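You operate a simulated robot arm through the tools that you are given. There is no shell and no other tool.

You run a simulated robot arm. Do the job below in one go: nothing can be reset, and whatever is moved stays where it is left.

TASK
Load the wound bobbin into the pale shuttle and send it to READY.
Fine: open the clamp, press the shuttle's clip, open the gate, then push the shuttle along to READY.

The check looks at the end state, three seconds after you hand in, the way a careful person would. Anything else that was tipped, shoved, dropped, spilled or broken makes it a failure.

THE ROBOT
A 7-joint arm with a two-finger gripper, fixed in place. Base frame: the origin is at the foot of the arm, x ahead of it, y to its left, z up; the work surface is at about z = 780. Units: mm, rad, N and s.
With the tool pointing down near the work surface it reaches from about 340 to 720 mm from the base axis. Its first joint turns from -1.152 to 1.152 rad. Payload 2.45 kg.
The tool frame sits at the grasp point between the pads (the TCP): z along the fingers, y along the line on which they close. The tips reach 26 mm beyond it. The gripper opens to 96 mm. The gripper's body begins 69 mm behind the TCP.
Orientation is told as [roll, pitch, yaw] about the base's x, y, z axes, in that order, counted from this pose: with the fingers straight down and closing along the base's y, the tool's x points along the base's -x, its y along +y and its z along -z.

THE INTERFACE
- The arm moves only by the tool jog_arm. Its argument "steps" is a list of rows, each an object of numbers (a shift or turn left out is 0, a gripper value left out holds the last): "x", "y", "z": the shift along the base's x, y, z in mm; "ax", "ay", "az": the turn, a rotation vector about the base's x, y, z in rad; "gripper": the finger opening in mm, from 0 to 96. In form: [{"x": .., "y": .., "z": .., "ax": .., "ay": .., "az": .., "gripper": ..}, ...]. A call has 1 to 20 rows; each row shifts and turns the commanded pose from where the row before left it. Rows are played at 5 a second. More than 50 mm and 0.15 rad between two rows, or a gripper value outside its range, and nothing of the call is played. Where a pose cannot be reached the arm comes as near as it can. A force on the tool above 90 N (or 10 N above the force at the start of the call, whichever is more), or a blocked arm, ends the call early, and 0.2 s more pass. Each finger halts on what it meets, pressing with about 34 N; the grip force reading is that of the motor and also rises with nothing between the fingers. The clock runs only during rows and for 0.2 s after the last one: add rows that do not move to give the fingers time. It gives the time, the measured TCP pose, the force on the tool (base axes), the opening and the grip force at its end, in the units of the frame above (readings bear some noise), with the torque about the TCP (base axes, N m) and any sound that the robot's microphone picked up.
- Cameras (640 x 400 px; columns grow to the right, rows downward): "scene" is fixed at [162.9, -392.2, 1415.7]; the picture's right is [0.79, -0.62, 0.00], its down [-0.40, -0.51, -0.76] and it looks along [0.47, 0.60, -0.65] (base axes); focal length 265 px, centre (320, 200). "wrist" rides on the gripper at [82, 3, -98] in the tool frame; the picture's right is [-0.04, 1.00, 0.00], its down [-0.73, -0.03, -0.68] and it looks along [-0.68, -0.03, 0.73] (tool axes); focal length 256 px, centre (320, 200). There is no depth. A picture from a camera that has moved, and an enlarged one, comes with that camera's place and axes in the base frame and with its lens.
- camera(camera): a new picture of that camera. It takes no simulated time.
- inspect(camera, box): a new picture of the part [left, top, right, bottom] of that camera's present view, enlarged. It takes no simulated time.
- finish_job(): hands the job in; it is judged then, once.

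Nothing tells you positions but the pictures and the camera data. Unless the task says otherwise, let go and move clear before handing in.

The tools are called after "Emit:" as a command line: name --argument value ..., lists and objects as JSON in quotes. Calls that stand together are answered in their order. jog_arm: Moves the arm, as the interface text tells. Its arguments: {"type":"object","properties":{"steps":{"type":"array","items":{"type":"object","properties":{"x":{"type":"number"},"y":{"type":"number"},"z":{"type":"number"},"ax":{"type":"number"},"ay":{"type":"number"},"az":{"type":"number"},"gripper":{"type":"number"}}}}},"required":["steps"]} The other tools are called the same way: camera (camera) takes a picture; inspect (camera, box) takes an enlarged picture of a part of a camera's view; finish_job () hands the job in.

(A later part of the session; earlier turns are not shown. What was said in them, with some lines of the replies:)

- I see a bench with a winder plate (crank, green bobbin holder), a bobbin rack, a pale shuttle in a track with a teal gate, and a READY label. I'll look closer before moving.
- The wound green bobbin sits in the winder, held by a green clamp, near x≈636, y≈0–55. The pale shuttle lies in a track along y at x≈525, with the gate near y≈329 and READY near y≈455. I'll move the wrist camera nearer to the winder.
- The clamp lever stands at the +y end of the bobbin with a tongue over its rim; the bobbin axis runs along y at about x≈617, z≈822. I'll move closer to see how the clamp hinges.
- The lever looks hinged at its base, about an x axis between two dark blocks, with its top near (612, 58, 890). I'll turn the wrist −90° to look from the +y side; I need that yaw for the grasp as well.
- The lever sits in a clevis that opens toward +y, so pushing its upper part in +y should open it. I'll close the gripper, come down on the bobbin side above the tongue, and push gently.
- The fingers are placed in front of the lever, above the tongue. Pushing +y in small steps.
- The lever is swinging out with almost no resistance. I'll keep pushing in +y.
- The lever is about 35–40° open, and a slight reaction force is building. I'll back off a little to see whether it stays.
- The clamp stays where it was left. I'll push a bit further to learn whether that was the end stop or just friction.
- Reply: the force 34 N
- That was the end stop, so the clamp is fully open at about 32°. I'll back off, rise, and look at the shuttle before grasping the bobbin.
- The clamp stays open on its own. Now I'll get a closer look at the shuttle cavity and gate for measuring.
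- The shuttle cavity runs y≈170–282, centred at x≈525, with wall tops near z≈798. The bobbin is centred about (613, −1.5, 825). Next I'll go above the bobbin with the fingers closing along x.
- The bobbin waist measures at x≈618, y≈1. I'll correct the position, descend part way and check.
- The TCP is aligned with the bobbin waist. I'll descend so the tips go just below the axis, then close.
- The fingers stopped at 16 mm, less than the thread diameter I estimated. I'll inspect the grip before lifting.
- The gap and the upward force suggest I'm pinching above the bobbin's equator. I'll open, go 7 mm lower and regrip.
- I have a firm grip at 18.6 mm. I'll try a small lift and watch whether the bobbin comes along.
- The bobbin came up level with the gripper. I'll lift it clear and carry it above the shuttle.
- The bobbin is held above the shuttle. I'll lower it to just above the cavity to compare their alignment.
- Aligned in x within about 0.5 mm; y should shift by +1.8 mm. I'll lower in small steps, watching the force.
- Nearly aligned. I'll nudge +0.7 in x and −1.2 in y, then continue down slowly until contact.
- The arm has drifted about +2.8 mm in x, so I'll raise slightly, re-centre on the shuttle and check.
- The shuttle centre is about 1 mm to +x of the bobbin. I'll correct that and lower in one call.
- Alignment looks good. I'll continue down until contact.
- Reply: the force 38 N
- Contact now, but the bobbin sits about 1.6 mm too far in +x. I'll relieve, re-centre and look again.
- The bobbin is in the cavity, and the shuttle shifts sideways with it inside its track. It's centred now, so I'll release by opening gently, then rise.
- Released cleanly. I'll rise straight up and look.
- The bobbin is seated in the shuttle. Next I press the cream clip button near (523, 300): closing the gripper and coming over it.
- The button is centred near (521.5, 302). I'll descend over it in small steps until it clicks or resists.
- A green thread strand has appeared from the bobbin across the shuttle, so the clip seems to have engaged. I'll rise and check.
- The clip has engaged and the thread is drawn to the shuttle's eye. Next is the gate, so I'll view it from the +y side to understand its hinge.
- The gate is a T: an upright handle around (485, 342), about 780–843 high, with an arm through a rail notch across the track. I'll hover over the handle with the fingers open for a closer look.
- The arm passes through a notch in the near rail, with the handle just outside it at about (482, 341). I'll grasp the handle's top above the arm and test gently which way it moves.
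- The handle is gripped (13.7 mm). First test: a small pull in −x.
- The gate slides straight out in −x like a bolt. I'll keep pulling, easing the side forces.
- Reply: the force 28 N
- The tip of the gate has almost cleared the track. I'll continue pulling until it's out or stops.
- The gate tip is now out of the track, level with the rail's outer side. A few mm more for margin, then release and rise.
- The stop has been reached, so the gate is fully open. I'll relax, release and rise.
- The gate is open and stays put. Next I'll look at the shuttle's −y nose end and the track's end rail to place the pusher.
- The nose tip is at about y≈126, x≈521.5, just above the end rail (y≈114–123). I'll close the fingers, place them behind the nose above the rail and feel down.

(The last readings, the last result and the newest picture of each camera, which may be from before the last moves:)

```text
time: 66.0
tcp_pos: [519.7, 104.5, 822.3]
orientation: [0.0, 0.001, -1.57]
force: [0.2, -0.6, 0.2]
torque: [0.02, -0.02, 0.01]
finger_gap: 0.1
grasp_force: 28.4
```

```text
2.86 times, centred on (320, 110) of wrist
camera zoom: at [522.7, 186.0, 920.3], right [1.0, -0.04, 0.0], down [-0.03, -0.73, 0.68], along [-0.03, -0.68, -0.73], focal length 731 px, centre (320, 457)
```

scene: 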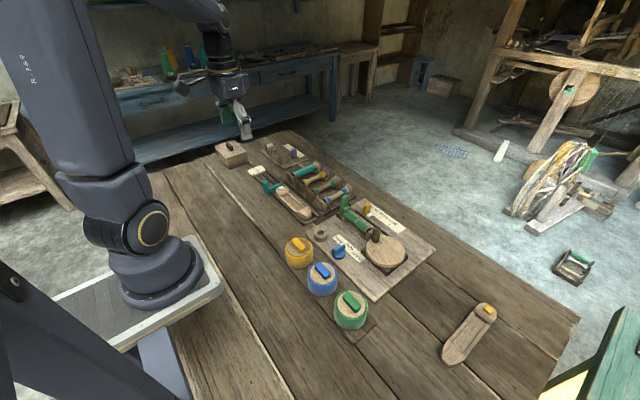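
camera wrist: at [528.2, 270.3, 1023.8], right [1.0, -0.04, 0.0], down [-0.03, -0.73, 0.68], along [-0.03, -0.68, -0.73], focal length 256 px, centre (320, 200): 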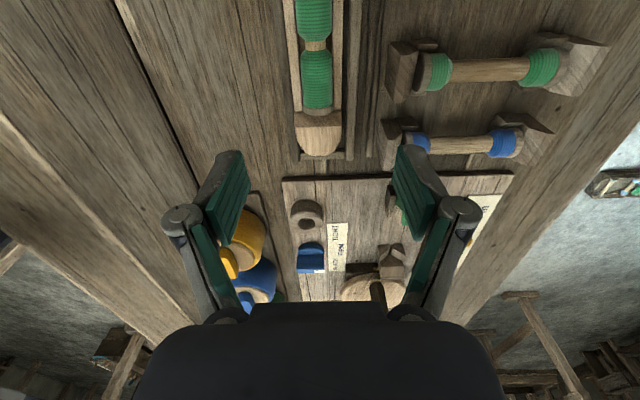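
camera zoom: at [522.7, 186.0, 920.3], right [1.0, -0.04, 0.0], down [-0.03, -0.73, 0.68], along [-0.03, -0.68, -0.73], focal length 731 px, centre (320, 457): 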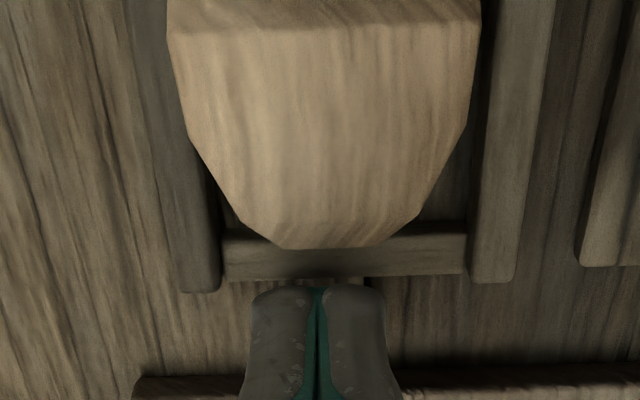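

The tips are just above the end rail. I'll shift +2 in x to centre on the nose and begin pushing +y gently.

Emit:
jog_arm --steps '[{"x": 2, "y": 3}, {"y": 3}, {"y": 3}, {"y": 3}, {"y": 3}, {}]'

Emit:
inspect --camera "wrist" --box '[240, 20, 400, 180]'

Emit:
inspect --camera "scene" --box '[260, 160, 340, 240]'

```text
time: 67.4
tcp_pos: [522.1, 120.5, 820.7]
orientation: [0.001, 0.0, -1.57]
force: [-0.2, -0.9, 1.0]
torque: [0.0, 0.0, 0.04]
finger_gap: 5.9
grasp_force: 28.1
```

```text
2.50 times, centred on (320, 100) of wrist
camera zoom: at [525.0, 201.3, 919.0], right [1.0, -0.04, 0.0], down [-0.03, -0.73, 0.68], along [-0.03, -0.68, -0.73], focal length 640 px, centre (320, 450)
```

zoom: 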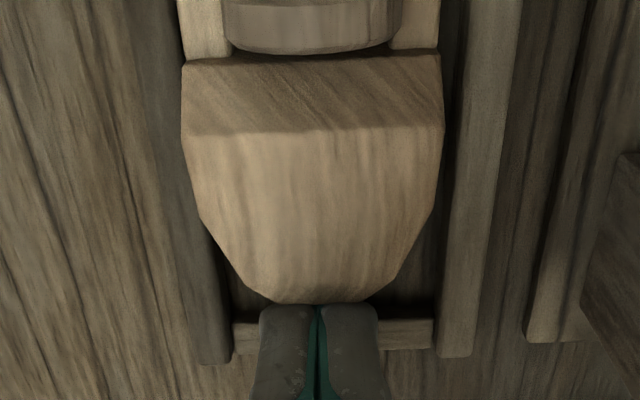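

```text
5.00 times, centred on (300, 200) of scene
camera zoom: at [162.9, -392.2, 1415.7], right [0.79, -0.62, 0.0], down [-0.4, -0.51, -0.76], along [0.47, 0.6, -0.65], focal length 1323 px, centre (420, 200)
```

zoom: 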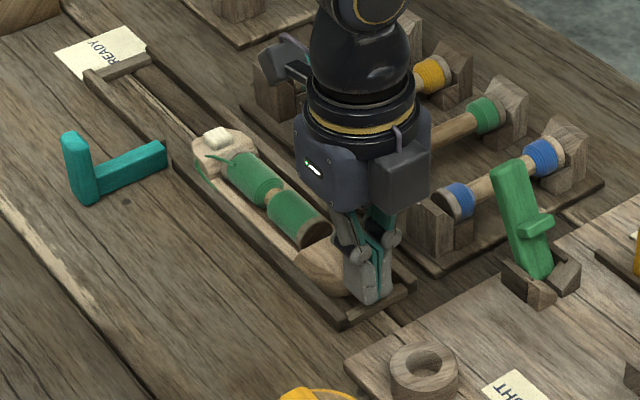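

The shuttle is moving freely. I'll continue pushing.

Emit:
jog_arm --steps '[{"y": 5}, {"y": 5}, {"y": 5}, {"y": 5}, {"y": 5}, {"y": 5}, {"y": 5}, {"y": 5}, {}]'

Emit:
inspect --camera "wrist" --box '[240, 20, 400, 180]'

Emit:
inspect --camera "scene" --box '[240, 150, 320, 230]'

```text
time: 69.4
tcp_pos: [521.6, 160.4, 821.1]
orientation: [0.001, 0.0, -1.57]
force: [0.3, 0.2, 0.2]
torque: [0.03, -0.02, 0.02]
finger_gap: 0.0
grasp_force: 28.4
```

```text
2.50 times, centred on (320, 100) of wrist
camera zoom: at [524.2, 241.7, 919.7], right [1.0, -0.04, 0.0], down [-0.03, -0.73, 0.68], along [-0.03, -0.68, -0.73], focal length 640 px, centre (320, 450)
```

zoom: 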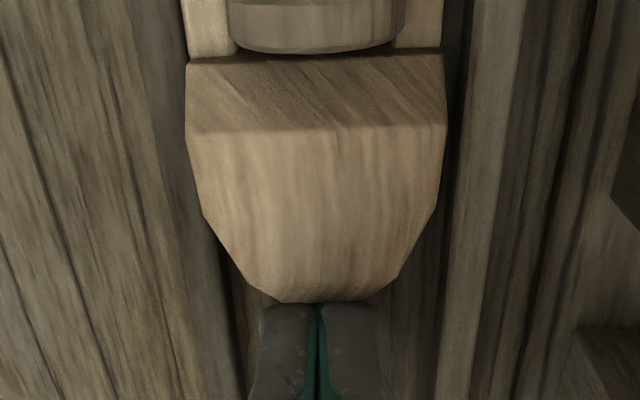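

```text
5.00 times, centred on (280, 190) of scene
camera zoom: at [162.9, -392.2, 1415.7], right [0.79, -0.62, 0.0], down [-0.4, -0.51, -0.76], along [0.47, 0.6, -0.65], focal length 1323 px, centre (520, 250)
```

zoom: 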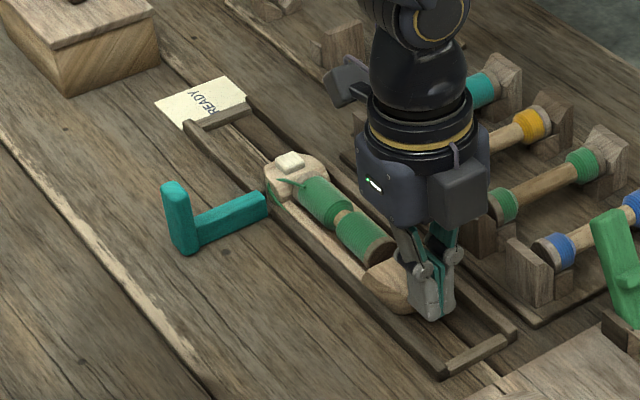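

Going smoothly. I'll continue toward READY.

Emit:
jog_arm --steps '[{"y": 5}, {"y": 5}, {"y": 5}, {"y": 5}, {"y": 5}, {"y": 5}, {"y": 5}, {"y": 5}, {"y": 5}, {"y": 5}, {"y": 5}, {}]'

Emit:
inspect --camera "scene" --box '[230, 135, 310, 215]'

Emit:
camera --camera "wrist"

```text
time: 72.0
tcp_pos: [520.6, 216.5, 822.4]
orientation: [-0.001, 0.0, -1.571]
force: [-1.0, -0.3, 0.1]
torque: [-0.04, 0.05, -0.01]
finger_gap: 0.0
grasp_force: 28.4
```

```text
5.00 times, centred on (270, 175) of scene
camera zoom: at [162.9, -392.2, 1415.7], right [0.79, -0.62, 0.0], down [-0.4, -0.51, -0.76], along [0.47, 0.6, -0.65], focal length 1323 px, centre (570, 325)
```

zoom: 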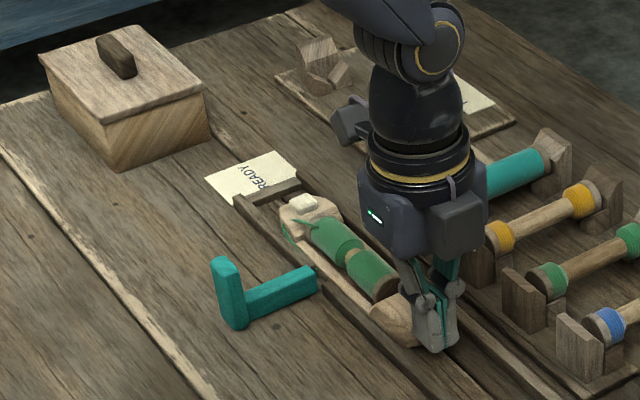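

```text
taken
camera wrist: at [524.0, 297.3, 919.7], right [1.0, -0.04, 0.0], down [-0.03, -0.73, 0.68], along [-0.03, -0.68, -0.73], focal length 256 px, centre (320, 200)
```

wrist: 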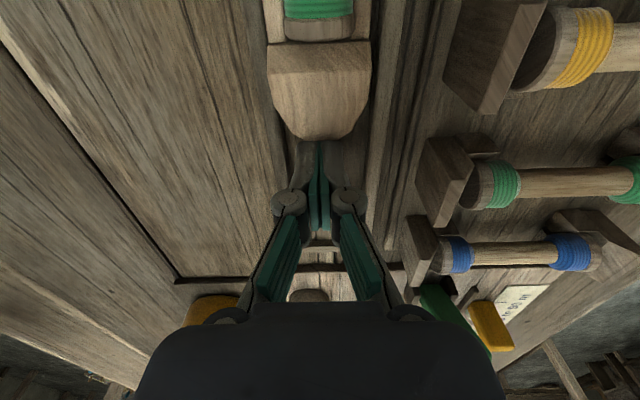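

About 25–30 mm remain. I'll push in smaller steps until it meets the end.

Emit:
jog_arm --steps '[{"y": 4}, {"y": 4}, {"y": 4}, {"y": 4}, {"y": 3}, {"y": 3}, {}]'

Emit:
inspect --camera "scene" --box '[230, 135, 310, 215]'

```text
time: 73.6
tcp_pos: [520.7, 237.6, 821.0]
orientation: [-0.001, 0.0, -1.572]
force: [0.2, 0.4, 0.2]
torque: [0.02, 0.0, 0.02]
finger_gap: 0.1
grasp_force: 28.5
```

```text
5.00 times, centred on (270, 175) of scene
camera zoom: at [162.9, -392.2, 1415.7], right [0.79, -0.62, 0.0], down [-0.4, -0.51, -0.76], along [0.47, 0.6, -0.65], focal length 1323 px, centre (570, 325)
```

zoom: 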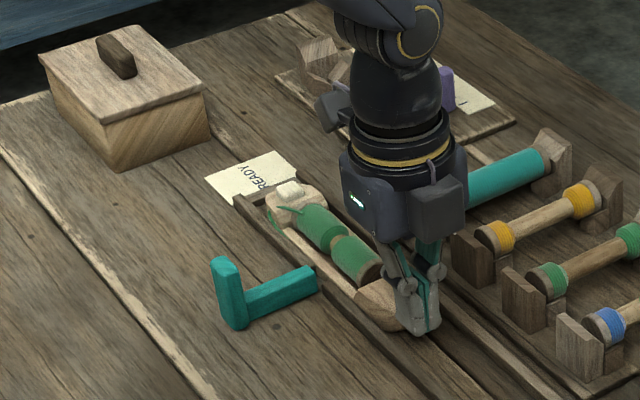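

Emit:
jog_arm --steps '[{"y": 3}, {"y": 3}, {"y": 2}, {"y": 2}, {}]'

Emit:
inspect --camera "scene" --box '[240, 150, 300, 210]'

```text
time: 74.8
tcp_pos: [523.7, 247.1, 820.7]
orientation: [-0.001, 0.0, -1.571]
force: [0.9, -0.3, 0.4]
torque: [-0.01, 0.01, -0.03]
finger_gap: 0.0
grasp_force: 28.1
```

```text
6.67 times, centred on (270, 180) of scene
camera zoom: at [162.9, -392.2, 1415.7], right [0.79, -0.62, 0.0], down [-0.4, -0.51, -0.76], along [0.47, 0.6, -0.65], focal length 1764 px, centre (653, 333)
```

zoom: 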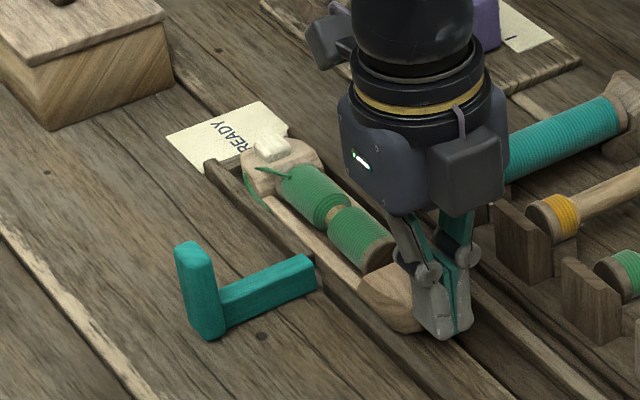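

Emit:
jog_arm --steps '[{"y": 1.5}, {"y": 1.5}, {"y": 1.5}, {"y": 1.5}, {}]'

Emit:
inspect --camera "scene" --box '[240, 150, 300, 210]'

```text
time: 76.0
tcp_pos: [522.8, 247.2, 821.2]
orientation: [-0.002, -0.006, -1.573]
force: [-2.3, -30.5, 2.9]
torque: [-0.67, 0.01, 0.04]
finger_gap: 6.1
grasp_force: 28.5
```

```text
6.67 times, centred on (270, 180) of scene
camera zoom: at [162.8, -392.9, 1415.5], right [0.79, -0.62, 0.0], down [-0.4, -0.51, -0.76], along [0.47, 0.6, -0.65], focal length 1764 px, centre (653, 333)
```

zoom: 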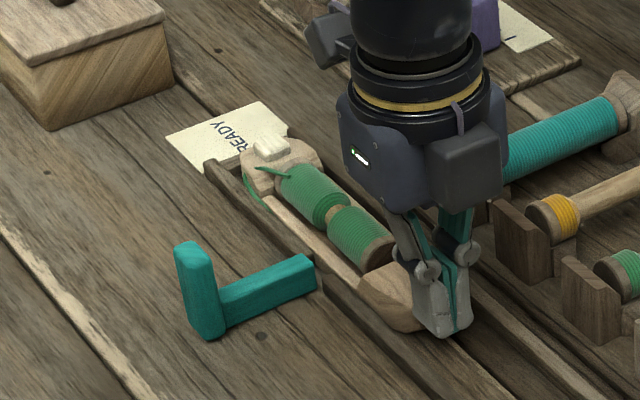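

The shuttle is firmly against the READY end (30 N). I'll back off, rise clear and check everything.

Emit:
jog_arm --steps '[{"y": -4}, {"y": -6}, {"y": -6}, {"z": 25}, {"z": 35}, {"z": 40}, {"z": 40}, {"x": -30, "y": -30}, {"x": -30, "y": -30}, {}]'

Emit:
camera --camera "scene"

Emit:
inspect --camera "scene" --box '[230, 135, 330, 215]'

Emit:
inspect --camera "scene" --box '[300, 170, 440, 280]'

```text
time: 78.2
tcp_pos: [461.5, 175.2, 961.5]
orientation: [0.001, 0.0, -1.569]
force: [-0.5, -0.7, -0.8]
torque: [-0.02, 0.01, 0.02]
finger_gap: 0.0
grasp_force: 28.9
```

```text
taken
```

scene: 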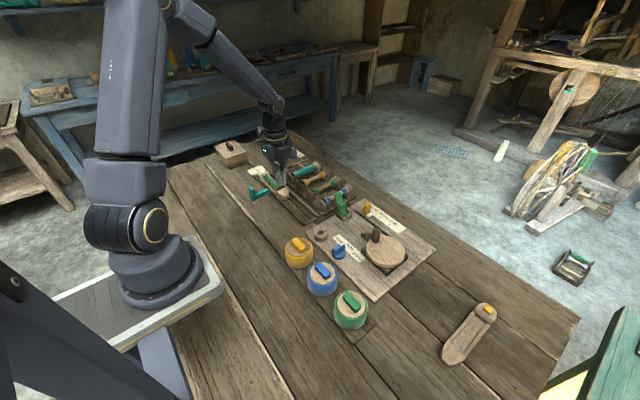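

```text
5.00 times, centred on (280, 175) of scene
camera zoom: at [162.9, -392.2, 1415.7], right [0.79, -0.62, 0.0], down [-0.4, -0.51, -0.76], along [0.47, 0.6, -0.65], focal length 1323 px, centre (520, 325)
```

zoom: 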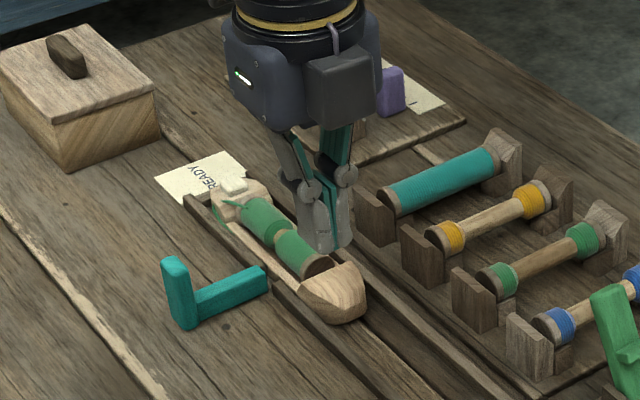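

```text
3.64 times, centred on (370, 225) of scene
camera zoom: at [162.9, -392.2, 1415.7], right [0.79, -0.62, 0.0], down [-0.4, -0.51, -0.76], along [0.47, 0.6, -0.65], focal length 962 px, centre (138, 109)
```

zoom: 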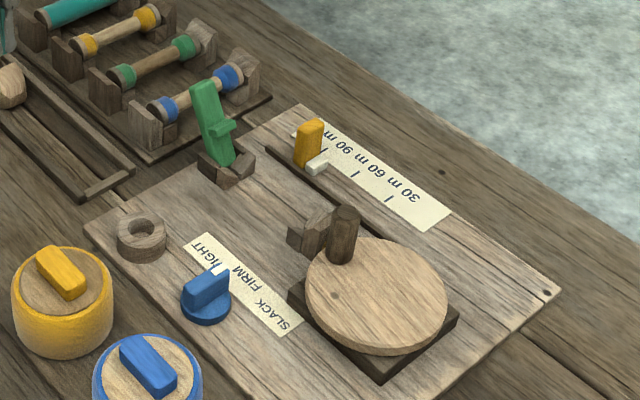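

The shuttle, with the wound bobbin clipped in, rests against the READY end. The clamp and gate are open, nothing else has been disturbed, and the arm is clear. Handing in.

Emit:
finish_job

```text
The job is handed in.
```

The green bobbin from the winder is loaded and clipped into the pale shuttle, and the shuttle is at READY, pushed up against the end of its track. The job is handed in; no result came back, so this rests on the pictures and force readings.

- **Bobbin:** I took "the wound bobbin" to be the green one held in the winder's clamp, not the full teal one in the rack. It sits down in the shuttle's cavity.
- **Clip:** I pressed it once. No click was reported, but a green thread then appeared from the bobbin to the shuttle's side, which I took as the clip holding.
- **Clamp and gate:** Both are open and stayed where I left them. The clamp tips out to a stop, and the gate pulls straight out of the track to a stop.
- **Shuttle:** I pushed it until it met about 30 N of resistance at the READY end.

In the final pictures, the rest of the bench that I could see looks as it did at the start, and the arm is clear of the shuttle and track.
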